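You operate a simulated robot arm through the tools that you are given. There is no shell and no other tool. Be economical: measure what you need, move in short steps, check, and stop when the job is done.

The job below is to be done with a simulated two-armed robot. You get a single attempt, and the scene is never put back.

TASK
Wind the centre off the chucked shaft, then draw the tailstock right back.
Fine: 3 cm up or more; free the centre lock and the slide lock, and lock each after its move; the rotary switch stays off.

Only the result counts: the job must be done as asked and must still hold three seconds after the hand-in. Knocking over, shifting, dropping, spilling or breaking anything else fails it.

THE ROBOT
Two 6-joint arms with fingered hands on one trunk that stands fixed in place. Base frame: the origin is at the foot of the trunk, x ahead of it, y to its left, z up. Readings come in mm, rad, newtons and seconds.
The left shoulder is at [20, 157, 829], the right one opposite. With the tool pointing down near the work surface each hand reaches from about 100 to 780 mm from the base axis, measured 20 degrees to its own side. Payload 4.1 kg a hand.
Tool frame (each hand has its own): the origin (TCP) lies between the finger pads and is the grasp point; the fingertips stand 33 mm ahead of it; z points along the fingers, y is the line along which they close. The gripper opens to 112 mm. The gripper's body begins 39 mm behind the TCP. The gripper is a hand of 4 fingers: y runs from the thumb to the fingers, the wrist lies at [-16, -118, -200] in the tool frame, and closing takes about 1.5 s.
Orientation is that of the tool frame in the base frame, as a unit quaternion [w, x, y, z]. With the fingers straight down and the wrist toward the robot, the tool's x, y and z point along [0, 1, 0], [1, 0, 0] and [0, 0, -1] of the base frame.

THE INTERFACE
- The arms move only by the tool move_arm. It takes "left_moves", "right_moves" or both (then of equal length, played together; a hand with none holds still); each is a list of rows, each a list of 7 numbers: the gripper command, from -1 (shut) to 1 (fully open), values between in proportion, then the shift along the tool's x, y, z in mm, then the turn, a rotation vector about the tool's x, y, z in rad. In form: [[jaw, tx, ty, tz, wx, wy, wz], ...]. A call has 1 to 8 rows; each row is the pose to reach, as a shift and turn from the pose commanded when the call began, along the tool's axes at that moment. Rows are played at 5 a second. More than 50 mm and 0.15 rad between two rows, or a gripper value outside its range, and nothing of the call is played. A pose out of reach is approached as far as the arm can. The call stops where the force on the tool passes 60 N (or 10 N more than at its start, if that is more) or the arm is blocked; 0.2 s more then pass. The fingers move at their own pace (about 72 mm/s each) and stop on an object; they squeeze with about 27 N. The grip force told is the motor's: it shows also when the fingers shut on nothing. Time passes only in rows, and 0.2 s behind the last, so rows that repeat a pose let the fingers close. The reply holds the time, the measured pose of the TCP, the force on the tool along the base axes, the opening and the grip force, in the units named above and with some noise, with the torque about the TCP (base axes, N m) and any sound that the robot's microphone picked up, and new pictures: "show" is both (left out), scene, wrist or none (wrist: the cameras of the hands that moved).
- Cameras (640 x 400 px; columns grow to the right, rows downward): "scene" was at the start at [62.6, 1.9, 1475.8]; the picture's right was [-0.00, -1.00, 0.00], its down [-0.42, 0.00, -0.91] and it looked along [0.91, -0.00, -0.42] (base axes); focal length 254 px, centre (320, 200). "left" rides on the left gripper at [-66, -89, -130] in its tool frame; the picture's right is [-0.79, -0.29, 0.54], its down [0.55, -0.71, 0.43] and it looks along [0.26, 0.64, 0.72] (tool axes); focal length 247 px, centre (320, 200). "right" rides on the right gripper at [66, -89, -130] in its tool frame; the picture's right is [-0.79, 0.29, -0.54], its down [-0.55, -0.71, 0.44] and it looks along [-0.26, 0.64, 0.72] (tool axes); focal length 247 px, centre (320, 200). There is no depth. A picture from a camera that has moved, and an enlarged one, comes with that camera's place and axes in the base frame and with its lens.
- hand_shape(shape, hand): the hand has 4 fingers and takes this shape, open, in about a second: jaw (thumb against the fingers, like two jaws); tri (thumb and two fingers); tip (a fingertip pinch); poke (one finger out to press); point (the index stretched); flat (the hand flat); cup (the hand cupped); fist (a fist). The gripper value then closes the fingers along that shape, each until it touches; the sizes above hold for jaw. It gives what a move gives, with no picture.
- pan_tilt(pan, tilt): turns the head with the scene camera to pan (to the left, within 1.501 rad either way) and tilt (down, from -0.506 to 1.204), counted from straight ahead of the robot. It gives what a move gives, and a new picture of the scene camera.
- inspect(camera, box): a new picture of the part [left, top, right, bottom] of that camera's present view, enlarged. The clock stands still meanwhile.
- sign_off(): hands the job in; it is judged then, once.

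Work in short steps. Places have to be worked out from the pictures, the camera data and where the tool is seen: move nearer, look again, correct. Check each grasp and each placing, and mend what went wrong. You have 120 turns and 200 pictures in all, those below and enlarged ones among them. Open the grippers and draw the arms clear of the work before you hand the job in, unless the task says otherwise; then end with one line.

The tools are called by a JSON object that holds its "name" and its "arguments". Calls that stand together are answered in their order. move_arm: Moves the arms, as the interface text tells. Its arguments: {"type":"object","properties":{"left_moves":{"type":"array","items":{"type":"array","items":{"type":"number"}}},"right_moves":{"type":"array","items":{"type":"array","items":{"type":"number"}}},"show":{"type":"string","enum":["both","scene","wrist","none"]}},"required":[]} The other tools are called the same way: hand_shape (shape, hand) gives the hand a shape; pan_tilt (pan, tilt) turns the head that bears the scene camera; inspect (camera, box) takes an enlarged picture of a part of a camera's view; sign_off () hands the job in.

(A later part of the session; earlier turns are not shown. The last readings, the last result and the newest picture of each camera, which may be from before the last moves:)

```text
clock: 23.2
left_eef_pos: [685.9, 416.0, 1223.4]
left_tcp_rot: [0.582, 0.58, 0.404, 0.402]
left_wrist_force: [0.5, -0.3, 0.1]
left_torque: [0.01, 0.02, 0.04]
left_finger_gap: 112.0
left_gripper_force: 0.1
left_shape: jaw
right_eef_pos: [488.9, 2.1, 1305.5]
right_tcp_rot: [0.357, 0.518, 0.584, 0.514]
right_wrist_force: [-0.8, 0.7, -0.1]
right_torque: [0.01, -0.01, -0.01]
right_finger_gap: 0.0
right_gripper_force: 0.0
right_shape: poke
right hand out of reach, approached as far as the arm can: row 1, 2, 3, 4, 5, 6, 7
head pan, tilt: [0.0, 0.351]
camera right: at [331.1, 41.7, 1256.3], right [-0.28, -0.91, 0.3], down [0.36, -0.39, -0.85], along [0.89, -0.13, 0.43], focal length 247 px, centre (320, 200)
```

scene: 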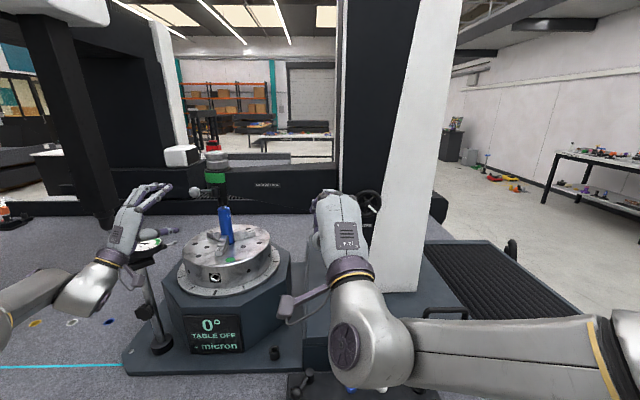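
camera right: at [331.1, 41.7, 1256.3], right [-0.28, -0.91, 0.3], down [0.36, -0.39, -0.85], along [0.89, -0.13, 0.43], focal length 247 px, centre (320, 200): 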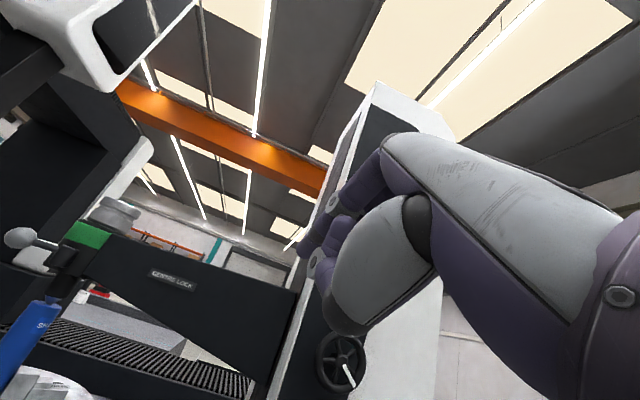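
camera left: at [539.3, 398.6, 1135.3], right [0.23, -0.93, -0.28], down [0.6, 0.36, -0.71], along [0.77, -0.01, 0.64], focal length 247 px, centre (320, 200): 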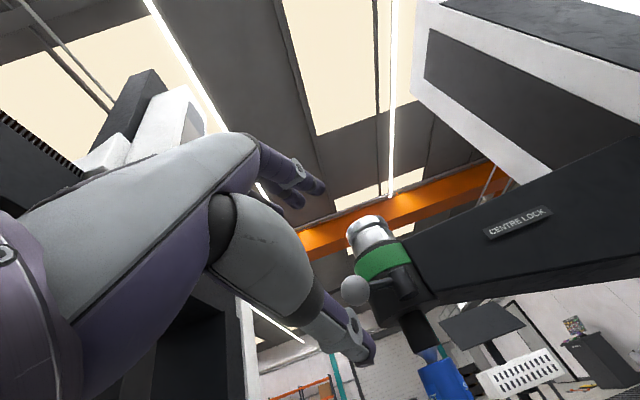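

The arm stalls with the hand level this close to the body. I tip the hand back to about 45° down while moving out towards the wheel.

{"name": "move_arm", "arguments": {"right_moves": [[1, -20, 0, 10, 0.12, 0.05, -0.055], [1, -55, 0, 27, 0.24, 0.1, -0.11], [1, -95, 0, 45, 0.36, 0.15, -0.165], [1, -135, -2, 65, 0.48, 0.2, -0.22], [1, -175, -4, 85, 0.492, 0.208, -0.233], [1, -205, -5, 100, 0.492, 0.208, -0.233], [1, -225, -5, 111, 0.492, 0.208, -0.233], [1, -225, -5, 111, 0.492, 0.208, -0.233]], "show": "both"}}

```text
clock: 25.0
left_eef_pos: [684.1, 414.4, 1224.5]
left_tcp_rot: [0.582, 0.581, 0.403, 0.402]
left_wrist_force: [-0.8, -0.2, 0.0]
left_torque: [0.0, -0.01, 0.0]
left_finger_gap: 111.8
left_gripper_force: 0.0
left_shape: jaw
right_eef_pos: [648.1, -194.9, 1256.9]
right_tcp_rot: [0.216, 0.464, 0.779, 0.362]
right_wrist_force: [0.2, 0.0, 0.0]
right_torque: [0.0, 0.01, 0.01]
right_finger_gap: 0.2
right_gripper_force: 0.1
right_shape: poke
right hand out of reach, approached as far as the arm can: row 1, 2, 3, 4, 5
head pan, tilt: [0.0, 0.351]
camera right: at [479.4, -210.7, 1273.0], right [0.18, -0.8, 0.57], down [0.15, -0.55, -0.82], along [0.97, 0.23, 0.03], focal length 247 px, centre (320, 200)
```

scene: 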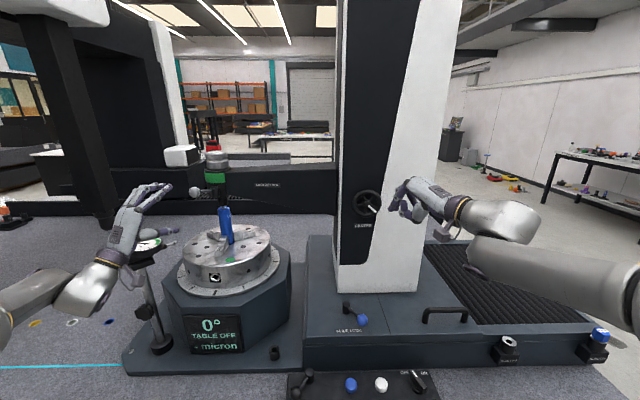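
right: 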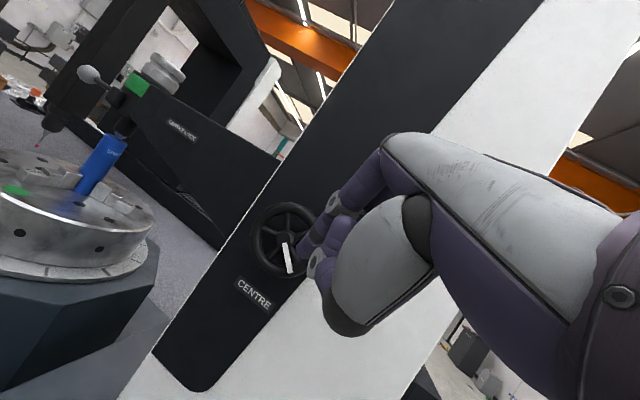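

This pose works, with the wheel just left of the pointing finger. I enlarge both views to find the fingertip and the hub.

{"name": "inspect", "arguments": {"camera": "right", "box": [220, 160, 380, 300]}}

{"name": "inspect", "arguments": {"camera": "scene", "box": [340, 165, 460, 245]}}

```text
2.86 times, centred on (300, 230) of right
camera zoom: at [479.4, -210.7, 1273.0], right [0.18, -0.8, 0.57], down [0.15, -0.55, -0.82], along [0.97, 0.23, 0.03], focal length 706 px, centre (377, 114)
```

zoom: 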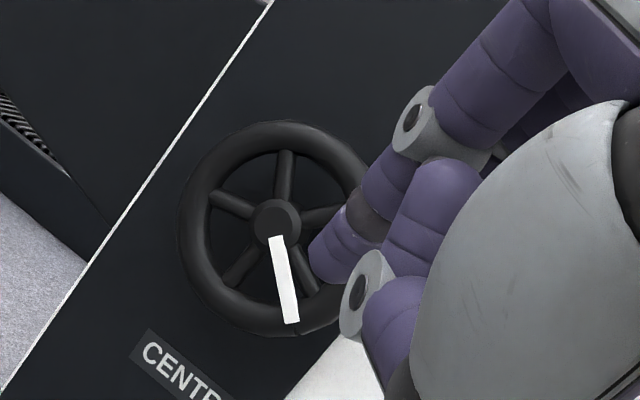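

```text
5.00 times, centred on (400, 205) of scene
camera zoom: at [63.5, 2.2, 1483.9], right [0.0, -1.0, 0.0], down [-0.34, 0.0, -0.94], along [0.94, 0.0, -0.34], focal length 1272 px, centre (-80, 175)
```

zoom: 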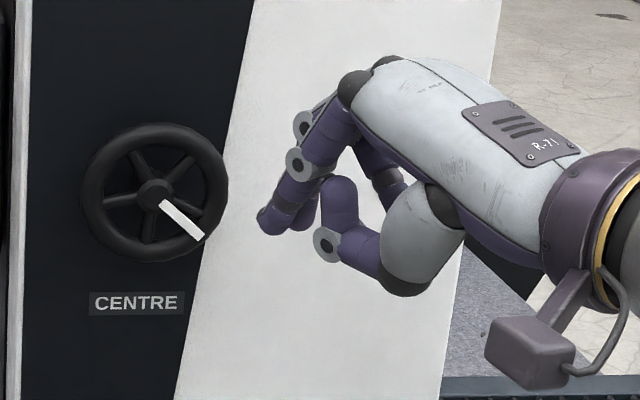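

The poke finger looks bent, so I try the stretched-index shape.

{"name": "hand_shape", "arguments": {"hand": "right", "shape": "point"}}

{"name": "inspect", "arguments": {"camera": "scene", "box": [340, 165, 460, 245]}}

{"name": "inspect", "arguments": {"camera": "right", "box": [220, 160, 380, 300]}}

```text
clock: 25.9
left_eef_pos: [684.5, 415.7, 1223.7]
left_tcp_rot: [0.583, 0.581, 0.403, 0.401]
left_wrist_force: [0.3, -0.1, -0.7]
left_torque: [0.04, 0.0, 0.01]
left_finger_gap: 112.1
left_gripper_force: 0.1
left_shape: jaw
right_eef_pos: [646.4, -193.3, 1256.8]
right_tcp_rot: [0.215, 0.464, 0.78, 0.361]
right_wrist_force: [-0.4, 0.2, 0.2]
right_torque: [0.01, 0.0, -0.03]
right_finger_gap: 0.1
right_gripper_force: 0.0
right_shape: point
head pan, tilt: [0.0, 0.351]
```

```text
5.00 times, centred on (400, 205) of scene
camera zoom: at [63.6, 2.3, 1483.9], right [0.0, -1.0, 0.0], down [-0.34, 0.0, -0.94], along [0.94, 0.0, -0.34], focal length 1272 px, centre (-80, 175)
```

zoom: 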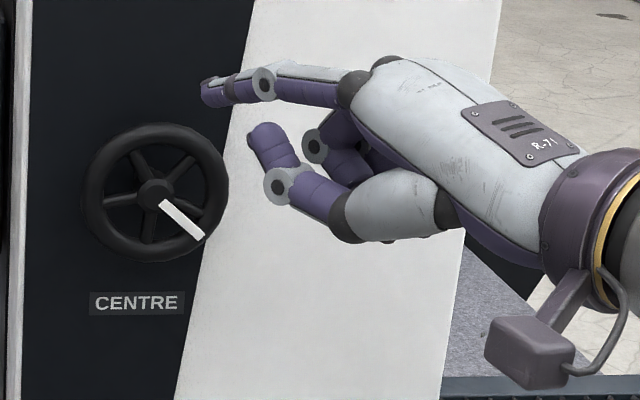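

```text
2.86 times, centred on (300, 230) of right
camera zoom: at [479.3, -210.3, 1273.2], right [0.18, -0.8, 0.57], down [0.15, -0.55, -0.82], along [0.97, 0.23, 0.02], focal length 706 px, centre (377, 114)
```

zoom: 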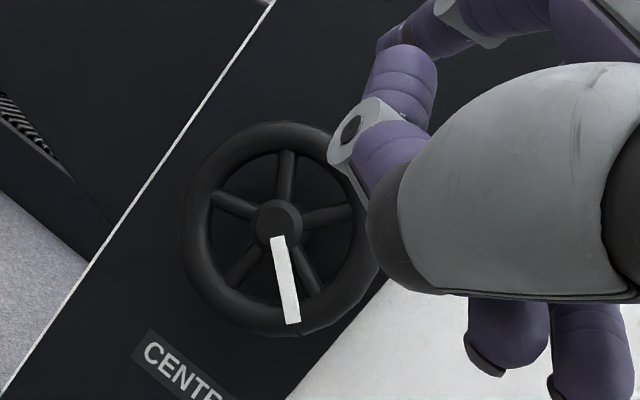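

In this shape the index is straight and its tip is near (700, -147, 1300). I aim it at the open gap above the hub, turning the hand slightly right and stopping 25 mm short of the wheel.

{"name": "move_arm", "arguments": {"right_moves": [[1, 4, -5, 20, 0, -0.09, 0.075], [1, 8, -10, 40, 0, -0.18, 0.15], [1, 13, -17, 60, 0, -0.267, 0.226], [1, 13, -17, 73, 0, -0.267, 0.226], [1, 13, -17, 73, 0, -0.267, 0.226]], "show": "wrist"}}

{"name": "inspect", "arguments": {"camera": "scene", "box": [340, 165, 460, 245]}}

```text
clock: 27.1
left_eef_pos: [683.2, 415.5, 1224.0]
left_tcp_rot: [0.582, 0.581, 0.402, 0.401]
left_wrist_force: [-0.2, -0.8, 0.1]
left_torque: [-0.02, 0.01, 0.01]
left_finger_gap: 111.9
left_gripper_force: 0.0
left_shape: jaw
right_eef_pos: [676.6, -160.7, 1194.0]
right_tcp_rot: [0.275, 0.593, 0.687, 0.319]
right_wrist_force: [0.7, -0.5, -0.2]
right_torque: [0.01, 0.02, -0.05]
right_finger_gap: 0.0
right_gripper_force: 0.0
right_shape: point
right hand out of reach, approached as far as the arm can: row 2
head pan, tilt: [0.0, 0.351]
camera right: at [513.5, -117.4, 1211.2], right [-0.11, -0.82, 0.57], down [-0.04, -0.56, -0.82], along [0.99, -0.11, 0.02], focal length 247 px, centre (320, 200)
```

right: 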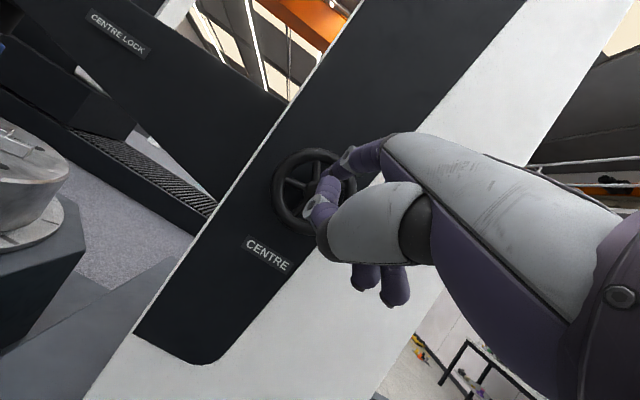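

```text
5.00 times, centred on (400, 205) of scene
camera zoom: at [63.6, 2.3, 1483.9], right [0.0, -1.0, 0.0], down [-0.34, 0.0, -0.94], along [0.94, 0.0, -0.34], focal length 1272 px, centre (-80, 175)
```

zoom: 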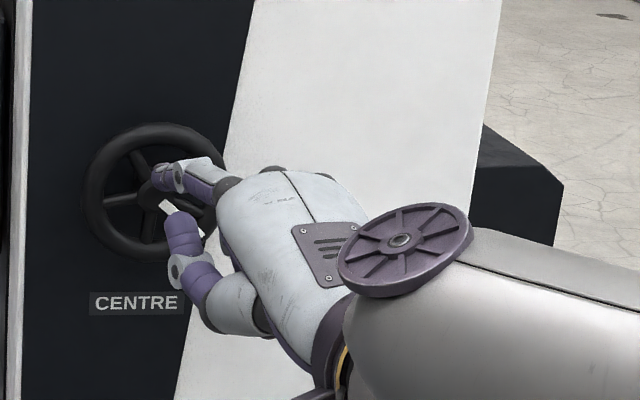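

The tip sits in front of the top gap at about (743, -134, 1239). I push it straight in by about 40 mm.

{"name": "move_arm", "arguments": {"right_moves": [[1, -3, 9, 10, 0, 0, 0], [1, -6, 17, 20, 0, 0, 0], [1, -9, 25, 30, 0, 0, 0]], "show": "wrist"}}

{"name": "inspect", "arguments": {"camera": "scene", "box": [340, 165, 460, 245]}}

```text
clock: 27.6
left_eef_pos: [681.4, 415.5, 1225.9]
left_tcp_rot: [0.583, 0.58, 0.403, 0.402]
left_wrist_force: [-0.8, 0.5, 0.4]
left_torque: [0.0, -0.01, 0.01]
left_finger_gap: 111.6
left_gripper_force: 0.0
left_shape: jaw
right_eef_pos: [686.6, -157.8, 1206.5]
right_tcp_rot: [0.278, 0.588, 0.686, 0.326]
right_wrist_force: [-37.8, -1.9, 8.5]
right_torque: [0.2, -1.71, 0.54]
right_finger_gap: 105.6
right_gripper_force: 0.0
right_shape: point
head pan, tilt: [0.0, 0.351]
stopped in row 2 (right hand): the force on the tool passed its limit at 78 N (the readings are from after the stop); the commanded pose is now the measured one
camera right: at [522.6, -116.9, 1220.3], right [-0.11, -0.82, 0.56], down [-0.03, -0.56, -0.83], along [0.99, -0.11, 0.04], focal length 247 px, centre (320, 200)
```

right: 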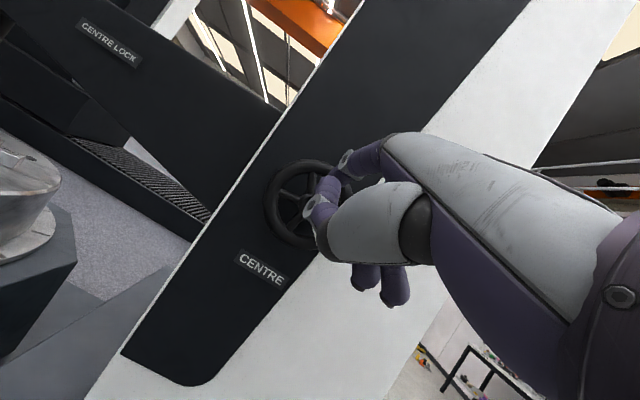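

```text
5.00 times, centred on (400, 205) of scene
camera zoom: at [61.2, 2.2, 1484.0], right [0.0, -1.0, 0.0], down [-0.34, 0.0, -0.94], along [0.94, 0.0, -0.34], focal length 1272 px, centre (-80, 175)
```

zoom: 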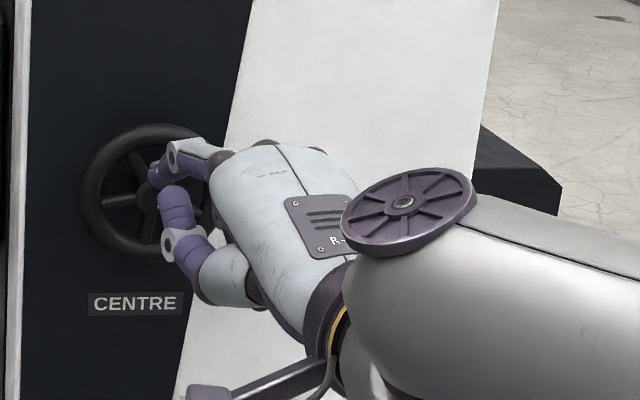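

The finger met something before entering, and the hand was pushed up. I back off 15 mm and look at the fingertip against the wheel at high zoom.

{"name": "move_arm", "arguments": {"right_moves": [[1, 2, -10, -11, 0, 0, 0], [1, 3, -17, -15, 0, 0, 0]], "show": "none"}}

{"name": "inspect", "arguments": {"camera": "scene", "box": [350, 183, 398, 217]}}

{"name": "inspect", "arguments": {"camera": "right", "box": [250, 130, 370, 260]}}

```text
clock: 28.2
left_eef_pos: [683.9, 415.1, 1224.0]
left_tcp_rot: [0.582, 0.581, 0.403, 0.402]
left_wrist_force: [0.2, 0.9, -0.4]
left_torque: [-0.02, -0.01, 0.0]
left_finger_gap: 112.0
left_gripper_force: 0.0
left_shape: jaw
right_eef_pos: [667.5, -159.2, 1199.8]
right_tcp_rot: [0.276, 0.589, 0.687, 0.324]
right_wrist_force: [-0.2, -0.1, -0.5]
right_torque: [0.02, 0.0, -0.06]
right_finger_gap: 105.7
right_gripper_force: 0.0
right_shape: point
head pan, tilt: [0.0, 0.351]
```

```text
11.76 times, centred on (374, 200) of scene
camera zoom: at [63.8, 2.3, 1483.9], right [0.0, -1.0, 0.0], down [-0.34, 0.0, -0.94], along [0.94, 0.0, -0.34], focal length 2992 px, centre (-315, 200)
```

zoom: 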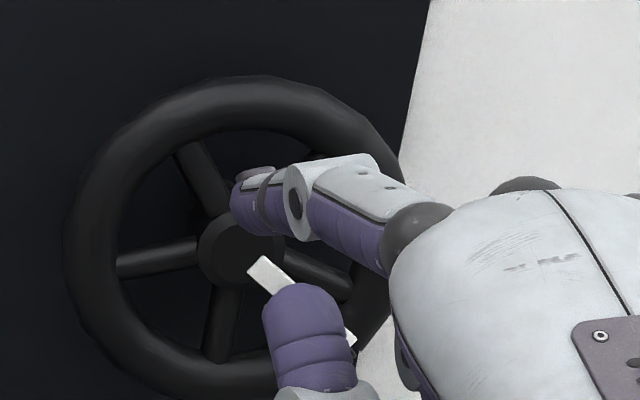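

```text
3.08 times, centred on (310, 195) of right
camera zoom: at [503.7, -117.1, 1213.8], right [-0.11, -0.82, 0.56], down [-0.03, -0.56, -0.83], along [0.99, -0.11, 0.03], focal length 760 px, centre (351, 215)
```

zoom: 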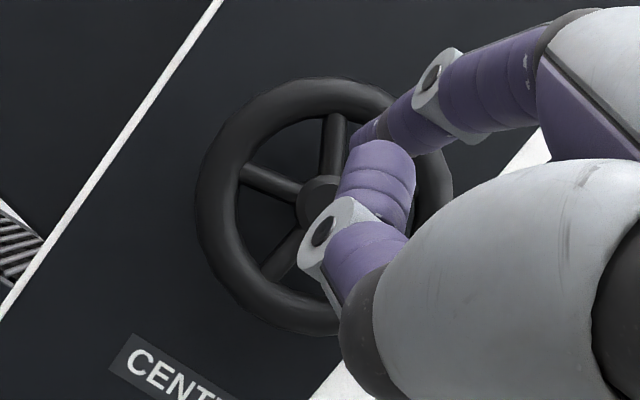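

The tip is at about (750, -133, 1239), and the gap centre is some 6 mm further right, so it probably hit the upper-left spoke. I shift right and push in again in small steps.

{"name": "move_arm", "arguments": {"right_moves": [[1, -8, 3, 4, 0, 0, 0], [1, -9, 8, 10, 0, 0, 0], [1, -10, 12, 15, 0, 0, 0], [1, -11, 16, 20, 0, 0, 0], [1, -12, 20, 25, 0, 0, 0]], "show": "none"}}

{"name": "inspect", "arguments": {"camera": "scene", "box": [350, 183, 398, 217]}}

{"name": "inspect", "arguments": {"camera": "right", "box": [250, 130, 370, 260]}}

```text
clock: 29.1
left_eef_pos: [682.4, 415.9, 1225.2]
left_tcp_rot: [0.582, 0.581, 0.403, 0.402]
left_wrist_force: [-1.3, -0.9, 0.0]
left_torque: [0.03, 0.0, 0.02]
left_finger_gap: 112.0
left_gripper_force: 0.2
left_shape: jaw
right_eef_pos: [687.2, -163.9, 1209.5]
right_tcp_rot: [0.28, 0.586, 0.686, 0.33]
right_wrist_force: [-34.3, -1.1, 7.6]
right_torque: [0.2, -1.63, 0.51]
right_finger_gap: 105.7
right_gripper_force: 0.1
right_shape: point
head pan, tilt: [0.0, 0.351]
stopped in row 4 (right hand): the force on the tool passed its limit at 72 N (the readings are from after the stop); the commanded pose is now the measured one
```

```text
11.76 times, centred on (374, 200) of scene
camera zoom: at [61.4, 2.2, 1484.0], right [0.0, -1.0, 0.0], down [-0.34, 0.0, -0.94], along [0.94, 0.0, -0.34], focal length 2992 px, centre (-315, 200)
```

zoom: 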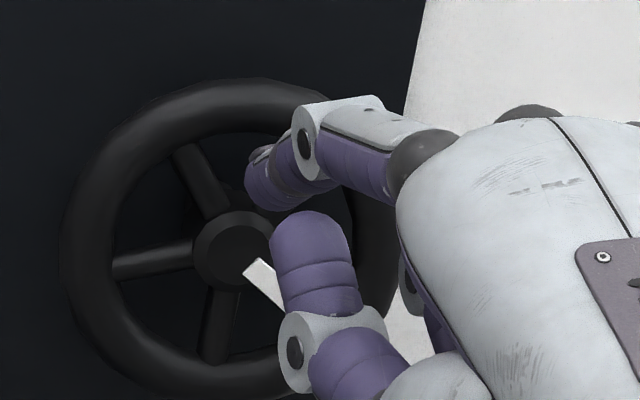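

```text
3.08 times, centred on (310, 195) of right
camera zoom: at [522.2, -123.2, 1222.0], right [-0.11, -0.82, 0.56], down [-0.02, -0.56, -0.83], along [0.99, -0.1, 0.05], focal length 760 px, centre (351, 215)
```

zoom: 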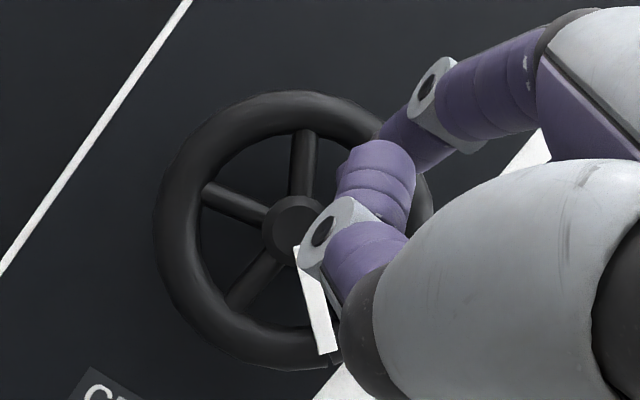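

The distal finger segment is tilted about 17° down and 11° left, so it fouls the rim. I back off, then pitch up and yaw right so that segment lies along +x, in line with the wheel axis.

{"name": "move_arm", "arguments": {"right_moves": [[1, 4, -16, -19, 0, 0, 0], [1, 8, -26, -16, -0.1, -0.06, 0.03], [1, 14, -33, -6, -0.2, -0.12, 0.06], [1, 20, -40, 4, -0.297, -0.181, 0.095], [1, 20, -40, 6, -0.297, -0.181, 0.095]], "show": "none"}}

{"name": "inspect", "arguments": {"camera": "scene", "box": [350, 183, 398, 217]}}

{"name": "inspect", "arguments": {"camera": "right", "box": [230, 130, 390, 260]}}

```text
clock: 30.4
left_eef_pos: [684.3, 415.4, 1224.5]
left_tcp_rot: [0.582, 0.58, 0.404, 0.402]
left_wrist_force: [0.7, -0.1, 0.0]
left_torque: [0.01, 0.01, 0.01]
left_finger_gap: 111.9
left_gripper_force: 0.0
left_shape: jaw
right_eef_pos: [665.9, -148.2, 1170.5]
right_tcp_rot: [0.407, 0.597, 0.574, 0.385]
right_wrist_force: [-0.9, 0.0, 0.4]
right_torque: [-0.01, -0.03, 0.02]
right_finger_gap: 105.4
right_gripper_force: 0.0
right_shape: point
head pan, tilt: [0.0, 0.351]
```

```text
11.76 times, centred on (374, 200) of scene
camera zoom: at [63.5, 2.2, 1483.9], right [0.0, -1.0, 0.0], down [-0.34, 0.0, -0.94], along [0.94, 0.0, -0.34], focal length 2992 px, centre (-315, 200)
```

zoom: 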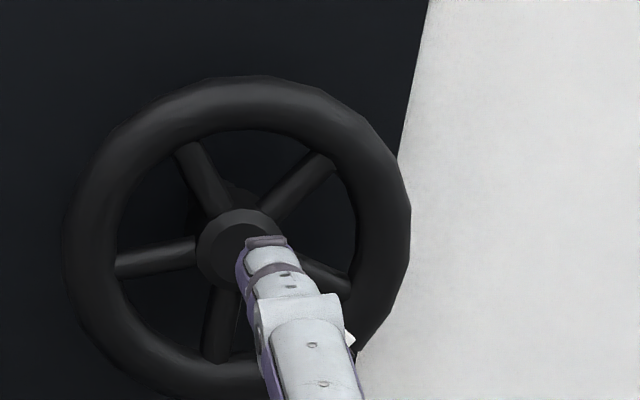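

```text
3.08 times, centred on (310, 195) of right
camera zoom: at [516.7, -74.5, 1136.2], right [-0.43, -0.77, 0.47], down [0.11, -0.56, -0.82], along [0.9, -0.3, 0.33], focal length 760 px, centre (351, 215)
```

zoom: 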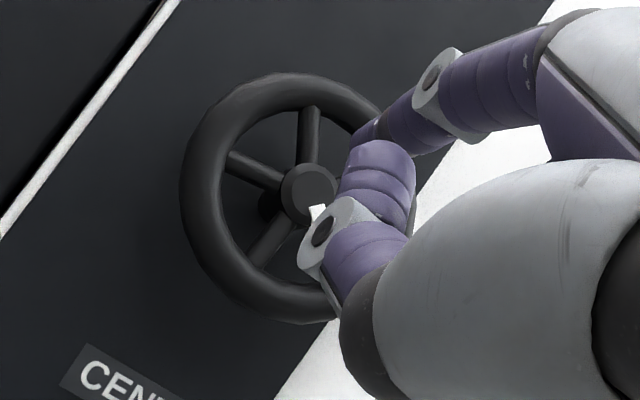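

The finger now lies along the wheel axis. It needs about 9 mm more height, so I raise it and push into the top gap in small steps.

{"name": "move_arm", "arguments": {"right_moves": [[1, -1, 9, -4, 0, 0, 0], [1, 0, 14, 9, 0, 0, 0], [1, 0, 17, 15, 0, 0, 0], [1, 0, 19, 21, 0, 0, 0], [1, 0, 22, 28, 0, 0, 0], [1, 0, 25, 35, 0, 0, 0]], "show": "none"}}

{"name": "inspect", "arguments": {"camera": "scene", "box": [350, 183, 398, 217]}}

{"name": "inspect", "arguments": {"camera": "right", "box": [230, 130, 390, 260]}}

```text
clock: 31.6
left_eef_pos: [681.6, 415.5, 1224.6]
left_tcp_rot: [0.583, 0.579, 0.404, 0.403]
left_wrist_force: [-0.1, -0.7, 0.2]
left_torque: [0.02, 0.0, -0.04]
left_finger_gap: 112.1
left_gripper_force: 0.0
left_shape: jaw
right_eef_pos: [697.0, -147.2, 1185.0]
right_tcp_rot: [0.409, 0.596, 0.571, 0.388]
right_wrist_force: [-50.1, -3.1, -3.4]
right_torque: [0.02, -2.77, 0.63]
right_finger_gap: 105.7
right_gripper_force: 0.0
right_shape: point
head pan, tilt: [0.0, 0.351]
stopped in row 6 (right hand): the force on the tool passed its limit at 76 N (the readings are from after the stop); the commanded pose is now the measured one
```

```text
11.76 times, centred on (374, 200) of scene
camera zoom: at [61.1, 2.1, 1484.0], right [0.0, -1.0, 0.0], down [-0.34, 0.0, -0.94], along [0.94, 0.0, -0.34], focal length 2992 px, centre (-315, 200)
```

zoom: 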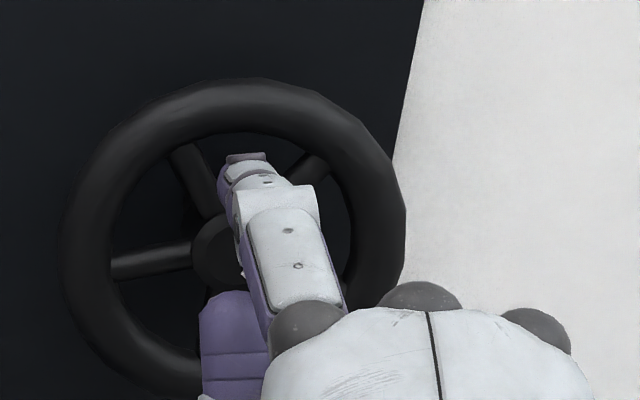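

```text
3.08 times, centred on (310, 195) of right
camera zoom: at [547.6, -74.8, 1150.3], right [-0.43, -0.77, 0.47], down [0.12, -0.56, -0.82], along [0.89, -0.3, 0.34], focal length 760 px, centre (351, 215)
```

zoom: 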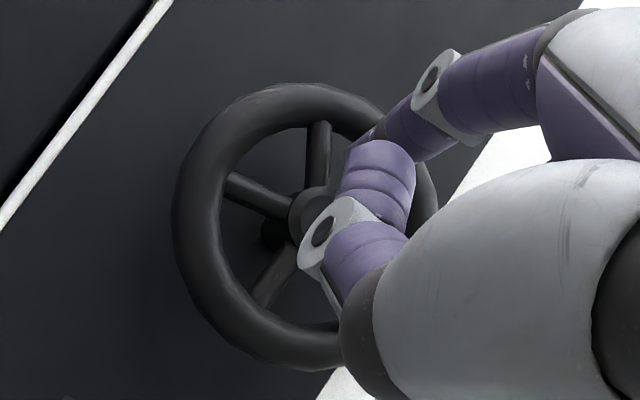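

The tip still sits about 27 mm above the hub and probably touches the rim's inner edge. I back off, lower it 6 mm and try again.

{"name": "move_arm", "arguments": {"right_moves": [[1, -1, -4, -10, 0, 0, 0], [1, -2, -10, -8, 0, 0, 0], [1, -2, -8, -3, 0, 0, 0], [1, -2, -6, 2, 0, 0, 0], [1, -2, -3, 9, 0, 0, 0], [1, -2, 0, 17, 0, 0, 0]], "show": "none"}}

{"name": "inspect", "arguments": {"camera": "scene", "box": [350, 183, 398, 217]}}

{"name": "inspect", "arguments": {"camera": "right", "box": [230, 130, 390, 260]}}

```text
clock: 32.8
left_eef_pos: [682.5, 415.3, 1225.7]
left_tcp_rot: [0.582, 0.58, 0.403, 0.402]
left_wrist_force: [-0.7, -0.7, -0.5]
left_torque: [0.0, 0.01, 0.01]
left_finger_gap: 112.0
left_gripper_force: 0.2
left_shape: jaw
right_eef_pos: [698.5, -148.4, 1180.6]
right_tcp_rot: [0.408, 0.595, 0.572, 0.391]
right_wrist_force: [-50.0, -2.3, -2.7]
right_torque: [0.1, -2.81, 0.67]
right_finger_gap: 105.7
right_gripper_force: 0.0
right_shape: point
head pan, tilt: [0.0, 0.351]
stopped in row 5 (right hand): the force on the tool passed its limit at 76 N (the readings are from after the stop); the commanded pose is now the measured one
```

```text
11.76 times, centred on (374, 200) of scene
camera zoom: at [61.1, 2.1, 1484.0], right [0.0, -1.0, 0.0], down [-0.34, 0.0, -0.94], along [0.94, 0.0, -0.34], focal length 2992 px, centre (-315, 200)
```

zoom: 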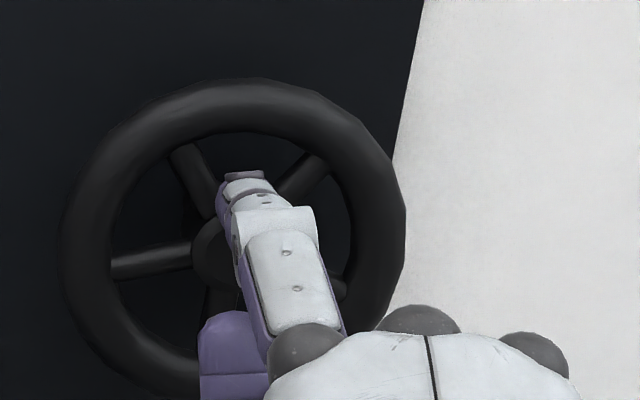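

```text
3.08 times, centred on (310, 195) of right
camera zoom: at [547.9, -75.0, 1144.7], right [-0.43, -0.77, 0.46], down [0.13, -0.56, -0.82], along [0.89, -0.3, 0.34], focal length 760 px, centre (351, 215)
```

zoom: 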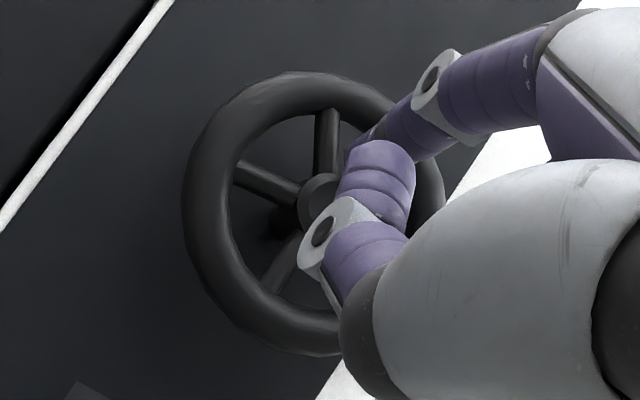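

Two heights stop at the same depth, so the tip may already be through and against the column. I relieve the pressure by 3 mm and sweep right to see if the wheel follows.

{"name": "move_arm", "arguments": {"right_moves": [[1, 0, -1, -3, 0, 0, 0], [1, -5, -2, -3, 0, 0, 0], [1, -10, -5, -2, 0, 0, 0], [1, -14, -9, 0, 0, 0, 0]], "show": "none"}}

{"name": "inspect", "arguments": {"camera": "scene", "box": [350, 183, 398, 217]}}

```text
clock: 33.8
left_eef_pos: [684.5, 415.2, 1225.1]
left_tcp_rot: [0.583, 0.581, 0.403, 0.401]
left_wrist_force: [-0.2, -0.1, -0.3]
left_torque: [0.0, -0.03, 0.05]
left_finger_gap: 112.0
left_gripper_force: 0.0
left_shape: jaw
right_eef_pos: [695.4, -160.6, 1169.2]
right_tcp_rot: [0.407, 0.595, 0.573, 0.389]
right_wrist_force: [0.1, 0.2, -0.1]
right_torque: [-0.01, -0.01, -0.01]
right_finger_gap: 0.0
right_gripper_force: 0.0
right_shape: point
head pan, tilt: [0.0, 0.351]
```

```text
11.76 times, centred on (374, 200) of scene
camera zoom: at [63.6, 2.3, 1483.9], right [0.0, -1.0, 0.0], down [-0.34, 0.0, -0.94], along [0.94, 0.0, -0.34], focal length 2992 px, centre (-315, 200)
```

zoom: 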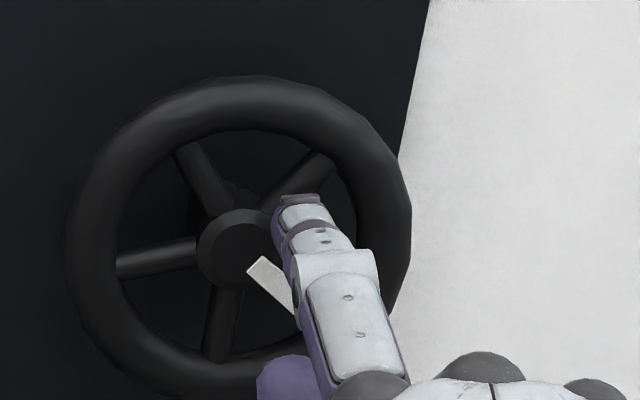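

The tip slid over a spoke without turning the wheel: the fingers are 20 mm wide and the gaps about 17 mm, so it cannot enter. I press it into the top gap's mouth at about 35 N and sweep clockwise, so it wedges on the spoke.

{"name": "move_arm", "arguments": {"right_moves": [[1, 10.9, 9.6, -5.9, 0, 0, 0], [1, 11, 11.1, -2.2, 0, 0, 0], [1, 2.6, 8.5, -0.7, 0, 0, 0], [1, -3.6, 4.3, 1.2, 0, 0, 0], [1, -7.9, -1.6, 3.8, 0, 0, 0]], "show": "none"}}

{"name": "inspect", "arguments": {"camera": "scene", "box": [350, 183, 398, 217]}}

```text
clock: 35.0
left_eef_pos: [683.7, 415.4, 1224.9]
left_tcp_rot: [0.582, 0.58, 0.404, 0.402]
left_wrist_force: [0.4, -0.2, 0.3]
left_torque: [0.02, -0.02, -0.03]
left_finger_gap: 111.9
left_gripper_force: 0.1
left_shape: jaw
right_eef_pos: [698.6, -169.1, 1166.2]
right_tcp_rot: [0.408, 0.595, 0.572, 0.389]
right_wrist_force: [-9.2, 0.9, 3.6]
right_torque: [-0.04, -0.81, 0.2]
right_finger_gap: 0.0
right_gripper_force: 0.2
right_shape: point
head pan, tilt: [0.0, 0.351]
```

```text
11.76 times, centred on (374, 200) of scene
camera zoom: at [63.1, 2.4, 1483.9], right [0.0, -1.0, 0.0], down [-0.34, 0.0, -0.94], along [0.94, 0.0, -0.34], focal length 2992 px, centre (-315, 200)
```

zoom: 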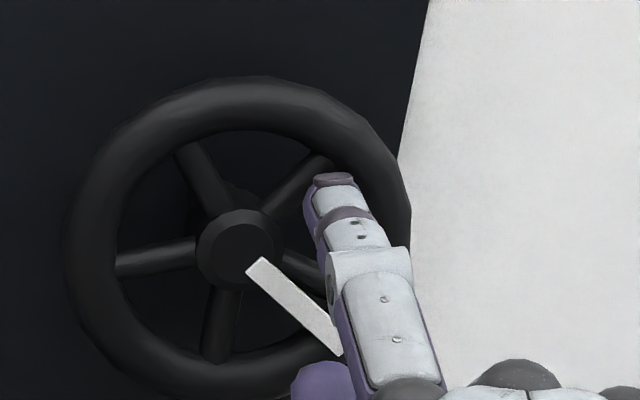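

The torque readings put the earlier contacts 4 mm left of the tip, on the left spoke, so the finger may fit if I shift right. I try again 4 mm further right with small depth steps.

{"name": "move_arm", "arguments": {"right_moves": [[1, 8.4, 10.7, -16.1, 0, 0, 0], [1, 16.1, 11.8, -14.8, 0, 0, 0], [1, 16.4, 14, -9.2, 0, 0, 0], [1, 16.6, 15.5, -5.5, 0, 0, 0], [1, 16.7, 17, -1.8, 0, 0, 0], [1, 16.9, 18.5, 1.9, 0, 0, 0]], "show": "none"}}

{"name": "inspect", "arguments": {"camera": "scene", "box": [350, 183, 398, 217]}}

```text
clock: 36.1
left_eef_pos: [682.9, 415.4, 1224.7]
left_tcp_rot: [0.583, 0.581, 0.403, 0.402]
left_wrist_force: [-0.3, -0.3, 0.0]
left_torque: [-0.02, 0.01, 0.01]
left_finger_gap: 111.8
left_gripper_force: 0.0
left_shape: jaw
right_eef_pos: [698.4, -152.1, 1188.1]
right_tcp_rot: [0.408, 0.593, 0.572, 0.393]
right_wrist_force: [-46.6, -2.3, -3.8]
right_torque: [0.06, -2.53, 0.6]
right_finger_gap: 105.7
right_gripper_force: 0.2
right_shape: point
head pan, tilt: [0.0, 0.351]
stopped in row 5 (right hand): the force on the tool passed its limit at 69 N (the readings are from after the stop); the commanded pose is now the measured one
```

```text
11.76 times, centred on (374, 200) of scene
camera zoom: at [61.4, 2.1, 1484.0], right [0.0, -1.0, 0.0], down [-0.34, 0.0, -0.94], along [0.94, 0.0, -0.34], focal length 2992 px, centre (-315, 200)
```

zoom: 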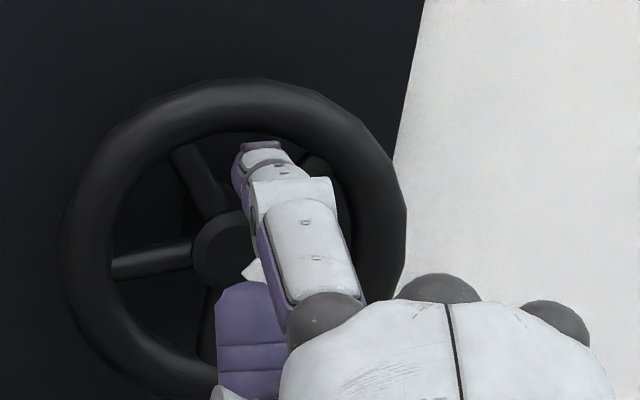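

The depth is the same with the gap clearly centred, so the wheel face acts as solid. I am pressing at 47 N, so I test whether friction at radius ~31 mm turns the wheel clockwise.

{"name": "move_arm", "arguments": {"right_moves": [[1, -5, -1, 0.7, 0, 0, 0], [1, -9.5, -2.2, 1.3, 0, 0, 0], [1, -17.4, -7.3, 3.7, 0, 0, 0], [1, -23.1, -13.7, 6.6, 0, 0, 0]], "show": "none"}}

{"name": "inspect", "arguments": {"camera": "scene", "box": [350, 183, 398, 217]}}

```text
clock: 36.7
left_eef_pos: [681.4, 414.6, 1224.3]
left_tcp_rot: [0.582, 0.581, 0.402, 0.402]
left_wrist_force: [0.5, -0.2, 0.4]
left_torque: [-0.01, -0.01, -0.03]
left_finger_gap: 112.0
left_gripper_force: 0.1
left_shape: jaw
right_eef_pos: [697.3, -153.0, 1184.3]
right_tcp_rot: [0.408, 0.591, 0.576, 0.39]
right_wrist_force: [-36.2, 3.0, -4.0]
right_torque: [-0.24, -2.08, 0.75]
right_finger_gap: 105.7
right_gripper_force: 0.0
right_shape: point
head pan, tilt: [0.0, 0.351]
stopped in row 2 (right hand): the force on the tool passed its limit at 62 N (the readings are from after the stop); the commanded pose is now the measured one
```

```text
11.76 times, centred on (374, 200) of scene
camera zoom: at [61.9, 2.5, 1484.0], right [0.0, -1.0, 0.0], down [-0.34, 0.0, -0.94], along [0.94, 0.0, -0.34], focal length 2992 px, centre (-315, 200)
```

zoom: 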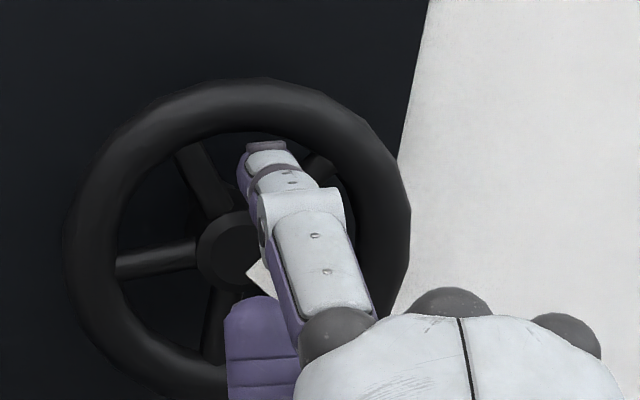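

Clockwise was firmly resisted, perhaps because that direction drives the centre down onto the shaft. I try counter-clockwise with the same press.

{"name": "move_arm", "arguments": {"right_moves": [[1, 4.5, 0, 0, 0, 0, 0], [1, 9.2, -0.3, -0.3, 0, 0, 0], [1, 18, -3.3, 0.5, 0, 0, 0], [1, 25.2, -8.9, 2.4, 0, 0, 0]], "show": "none"}}

{"name": "inspect", "arguments": {"camera": "scene", "box": [350, 183, 398, 217]}}

```text
clock: 37.7
left_eef_pos: [682.2, 416.2, 1224.7]
left_tcp_rot: [0.583, 0.58, 0.403, 0.402]
left_wrist_force: [-0.1, -0.2, -0.8]
left_torque: [0.01, -0.01, 0.01]
left_finger_gap: 111.8
left_gripper_force: 0.1
left_shape: jaw
right_eef_pos: [697.5, -130.3, 1174.5]
right_tcp_rot: [0.408, 0.592, 0.575, 0.391]
right_wrist_force: [-51.0, -8.0, -4.2]
right_torque: [0.47, -3.03, 0.38]
right_finger_gap: 105.6
right_gripper_force: 0.1
right_shape: point
head pan, tilt: [0.0, 0.351]
```

```text
11.76 times, centred on (374, 200) of scene
camera zoom: at [61.2, 1.8, 1484.0], right [0.0, -1.0, 0.0], down [-0.34, 0.0, -0.94], along [0.94, 0.0, -0.34], focal length 2992 px, centre (-315, 200)
```

zoom: 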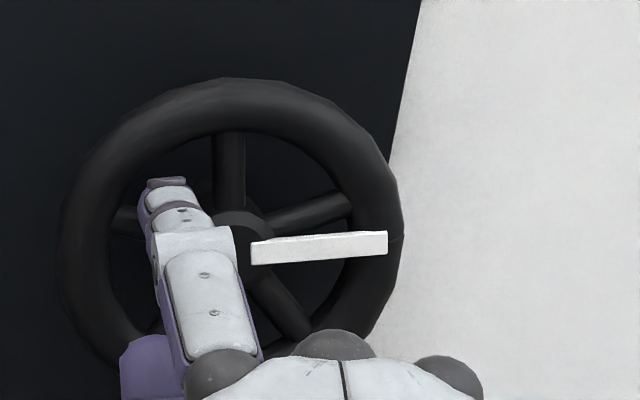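

It works: counter-clockwise the wheel turned about 45°. I continue orbiting the pressed fingertip counter-clockwise around the wheel.

{"name": "move_arm", "arguments": {"right_moves": [[1, 8.2, -10.4, 3.3, 0, 0, 0], [1, 7.8, -23.4, 8.5, 0, 0, 0], [1, 0.5, -34.3, 13.2, 0, 0, 0], [1, -11.7, -40.3, 16.2, 0, 0, 0], [1, -25.7, -39.7, 16.7, 0, 0, 0], [1, -37.6, -32.7, 14.4, 0, 0, 0], [1, -44.3, -21.2, 10.2, 0, 0, 0], [1, -43.9, -8.2, 4.9, 0, 0, 0]], "show": "scene"}}

{"name": "inspect", "arguments": {"camera": "scene", "box": [350, 183, 398, 217]}}

{"name": "inspect", "arguments": {"camera": "scene", "box": [150, 150, 250, 220]}}

```text
clock: 39.5
left_eef_pos: [681.3, 415.8, 1226.1]
left_tcp_rot: [0.582, 0.58, 0.403, 0.402]
left_wrist_force: [0.1, 0.6, 0.6]
left_torque: [0.0, 0.0, -0.04]
left_finger_gap: 111.8
left_gripper_force: 0.1
left_shape: jaw
right_eef_pos: [698.1, -172.7, 1166.1]
right_tcp_rot: [0.407, 0.591, 0.577, 0.391]
right_wrist_force: [-47.6, 8.5, -6.4]
right_torque: [-0.6, -2.64, 1.28]
right_finger_gap: 105.7
right_gripper_force: 0.0
right_shape: point
head pan, tilt: [0.0, 0.351]
```

scene: 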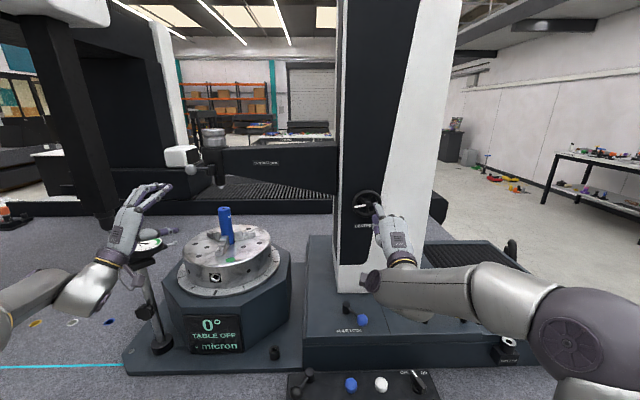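

```text
11.76 times, centred on (374, 200) of scene
camera zoom: at [61.4, 2.7, 1484.0], right [0.0, -1.0, 0.0], down [-0.34, 0.0, -0.94], along [0.94, 0.0, -0.34], focal length 2992 px, centre (-315, 200)
```

zoom: 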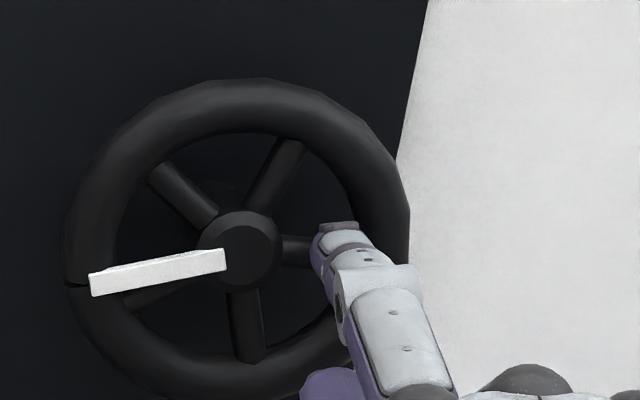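

```text
5.71 times, centred on (200, 185) of scene
camera zoom: at [61.4, 2.7, 1484.0], right [0.0, -1.0, 0.0], down [-0.34, 0.0, -0.94], along [0.94, 0.0, -0.34], focal length 1453 px, centre (1006, 286)
```

zoom: 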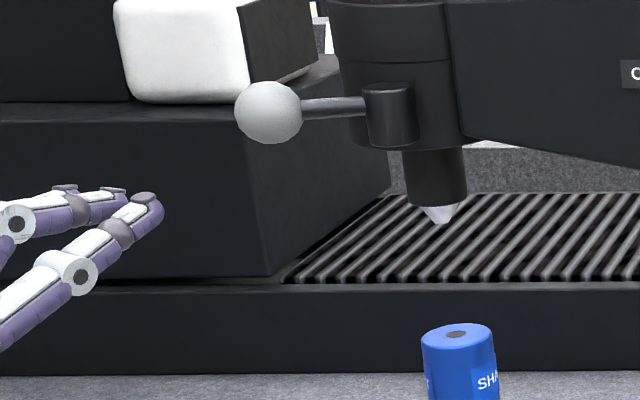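

One turn lifted the centre by roughly 60–70 mm, clear of the shaft, and the lock ball is now near (825, 397, 1307). I leave the right finger holding the wheel and bring the left hand in front of the ball.

{"name": "move_arm", "arguments": {"left_moves": [[1, 0, 40, 0, 0, 0.06, 0], [1, 4, 85, 10, 0, 0.13, 0], [1, 9, 85, 45, 0, 0.2, 0], [1, 14, 85, 75, 0, 0.26, 0], [1, 14, 85, 75, 0, 0.26, 0]], "show": "wrist"}}

{"name": "inspect", "arguments": {"camera": "scene", "box": [150, 140, 250, 210]}}

```text
clock: 40.7
left_eef_pos: [759.6, 405.0, 1310.7]
left_tcp_rot: [0.525, 0.523, 0.475, 0.474]
left_wrist_force: [0.4, 0.1, -0.6]
left_torque: [0.01, -0.02, -0.01]
left_finger_gap: 111.9
left_gripper_force: 0.0
left_shape: jaw
right_eef_pos: [697.9, -171.3, 1166.8]
right_tcp_rot: [0.408, 0.59, 0.576, 0.391]
right_wrist_force: [-52.1, 7.8, -5.3]
right_torque: [-0.59, -2.83, 1.26]
right_finger_gap: 105.5
right_gripper_force: 0.0
right_shape: point
head pan, tilt: [0.0, 0.351]
camera left: at [622.6, 350.7, 1222.0], right [0.46, -0.84, -0.28], down [0.49, 0.5, -0.71], along [0.74, 0.19, 0.64], focal length 247 px, centre (320, 200)
```

left: 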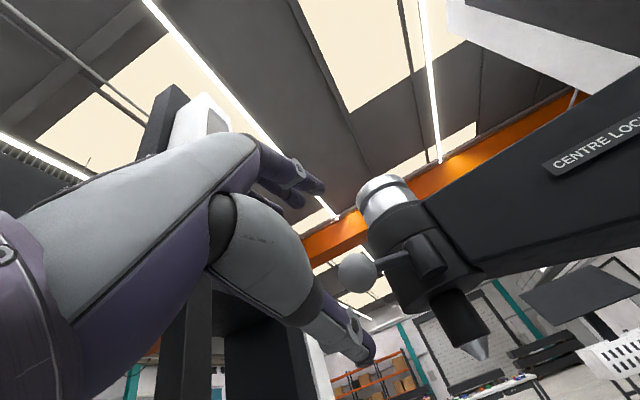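

```text
5.71 times, centred on (200, 175) of scene
camera zoom: at [61.2, 2.6, 1484.0], right [0.0, -1.0, 0.0], down [-0.34, 0.0, -0.94], along [0.94, 0.0, -0.34], focal length 1453 px, centre (1006, 343)
```

zoom: 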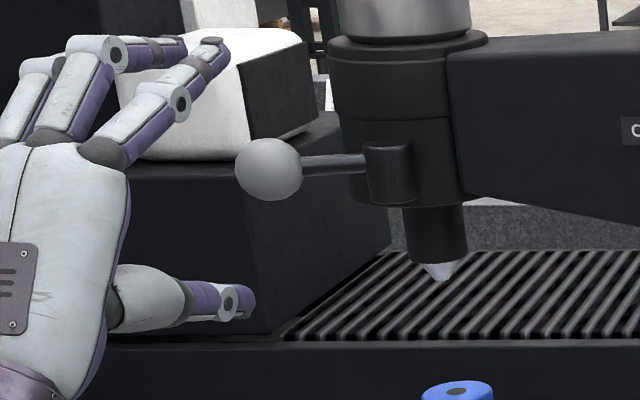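

The ball is at about (825, 396, 1306). I advance until the fingers straddle it, with the tips past its centre.

{"name": "move_arm", "arguments": {"left_moves": [[1, -5, -4, 20, 0, 0, 0], [1, -5, -4, 40, 0, 0, 0], [1, -5, -4, 52, 0, 0, 0], [1, -5, -4, 52, 0, 0, 0]], "show": "wrist"}}

{"name": "inspect", "arguments": {"camera": "scene", "box": [150, 140, 250, 210]}}

```text
clock: 41.7
left_eef_pos: [801.7, 390.6, 1304.9]
left_tcp_rot: [0.525, 0.523, 0.475, 0.474]
left_wrist_force: [0.3, 0.9, -0.8]
left_torque: [0.01, -0.02, 0.02]
left_finger_gap: 111.7
left_gripper_force: 0.0
left_shape: jaw
left hand out of reach, approached as far as the arm can: row 3, 4
right_eef_pos: [699.3, -172.5, 1166.6]
right_tcp_rot: [0.408, 0.591, 0.576, 0.391]
right_wrist_force: [-51.5, 7.5, -5.4]
right_torque: [-0.5, -2.87, 1.21]
right_finger_gap: 105.8
right_gripper_force: 0.2
right_shape: point
head pan, tilt: [0.0, 0.351]
camera left: at [665.9, 336.4, 1216.0], right [0.46, -0.84, -0.28], down [0.49, 0.5, -0.71], along [0.74, 0.19, 0.64], focal length 247 px, centre (320, 200)
```

left: 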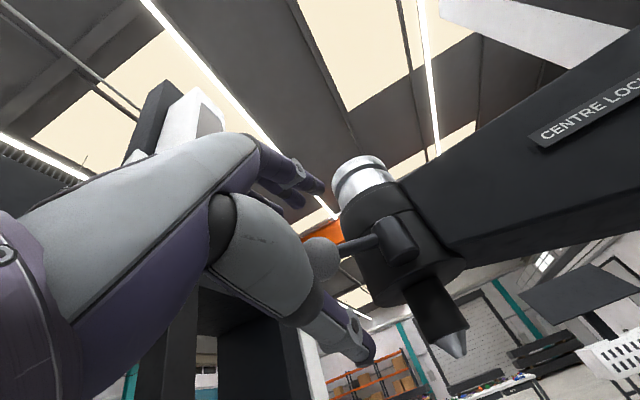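

```text
5.71 times, centred on (200, 175) of scene
camera zoom: at [61.2, 2.6, 1484.0], right [0.0, -1.0, 0.0], down [-0.34, 0.0, -0.94], along [0.94, 0.0, -0.34], focal length 1453 px, centre (1006, 343)
```

zoom: 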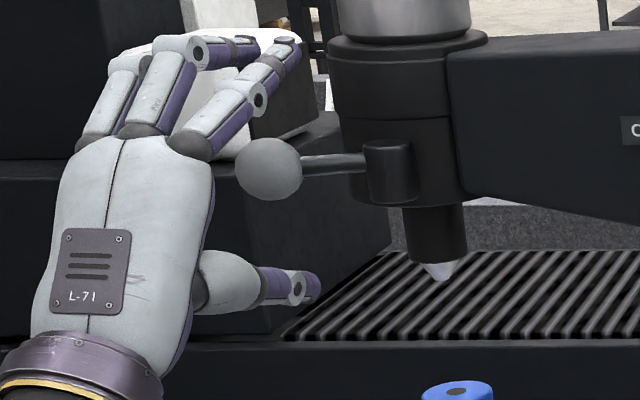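

The hand is at its reach limit, but the ball lies between the fingers and the thumb. I close the grip.

{"name": "move_arm", "arguments": {"left_moves": [[-0.3, 3, 0, 0, 0, 0, 0], [-1, 3, 0, 0, 0, 0, 0], [-1, 3, 0, 0, 0, 0, 0], [-1, 3, 0, 0, 0, 0, 0], [-1, 3, 0, 0, 0, 0, 0], [-1, 3, 0, 0, 0, 0, 0], [-1, 3, 0, 0, 0, 0, 0]], "show": "none"}}

{"name": "inspect", "arguments": {"camera": "scene", "box": [150, 140, 250, 210]}}

```text
clock: 43.3
left_eef_pos: [801.1, 392.9, 1303.9]
left_tcp_rot: [0.526, 0.524, 0.475, 0.473]
left_wrist_force: [-1.2, -2.6, -2.3]
left_torque: [0.02, -0.01, -0.08]
left_finger_gap: 25.4
left_gripper_force: 27.2
left_shape: jaw
right_eef_pos: [696.4, -170.4, 1167.2]
right_tcp_rot: [0.408, 0.591, 0.576, 0.391]
right_wrist_force: [-50.8, 7.6, -4.3]
right_torque: [-0.58, -2.82, 1.2]
right_finger_gap: 105.4
right_gripper_force: 0.1
right_shape: point
head pan, tilt: [0.0, 0.351]
```

```text
5.71 times, centred on (200, 175) of scene
camera zoom: at [61.3, 2.5, 1484.0], right [0.0, -1.0, 0.0], down [-0.34, 0.0, -0.94], along [0.94, 0.0, -0.34], focal length 1453 px, centre (1006, 343)
```

zoom: 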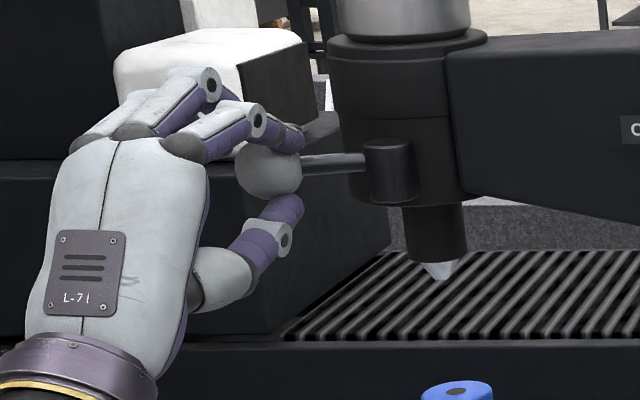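

The ball is gripped, with a gap of 25 mm. I pull the lever back along its arc towards pointing at the robot, easing the hand to the right on the way.

{"name": "move_arm", "arguments": {"left_moves": [[-1, -2, 0, -8, 0, 0, 0], [-1, -4, 0, -15, 0, -0.04, 0], [-1, -7, 0, -22, 0, -0.08, 0], [-1, -10.5, 0, -28, 0, -0.12, 0], [-1, -15, 0, -34, 0, -0.16, 0], [-1, -20, 0, -39, 0, -0.2, 0]], "show": "none"}}

{"name": "inspect", "arguments": {"camera": "scene", "box": [150, 140, 250, 210]}}

```text
clock: 44.7
left_eef_pos: [759.6, 377.5, 1304.4]
left_tcp_rot: [0.57, 0.566, 0.421, 0.42]
left_wrist_force: [-0.4, 0.3, 0.0]
left_torque: [-0.02, -0.03, -0.01]
left_finger_gap: 20.3
left_gripper_force: 27.5
left_shape: jaw
right_eef_pos: [698.2, -172.3, 1166.5]
right_tcp_rot: [0.407, 0.59, 0.577, 0.391]
right_wrist_force: [-51.3, 8.2, -5.6]
right_torque: [-0.61, -2.91, 1.29]
right_finger_gap: 105.2
right_gripper_force: 0.0
right_shape: point
head pan, tilt: [0.0, 0.351]
```

```text
5.71 times, centred on (200, 175) of scene
camera zoom: at [61.2, 2.7, 1484.0], right [0.0, -1.0, 0.0], down [-0.34, 0.0, -0.94], along [0.94, 0.0, -0.34], focal length 1453 px, centre (1006, 343)
```

zoom: 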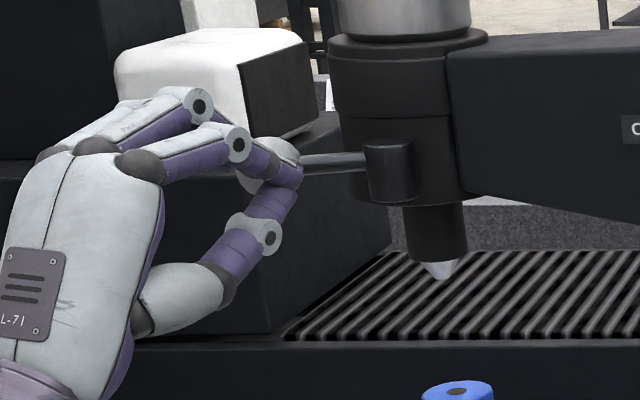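

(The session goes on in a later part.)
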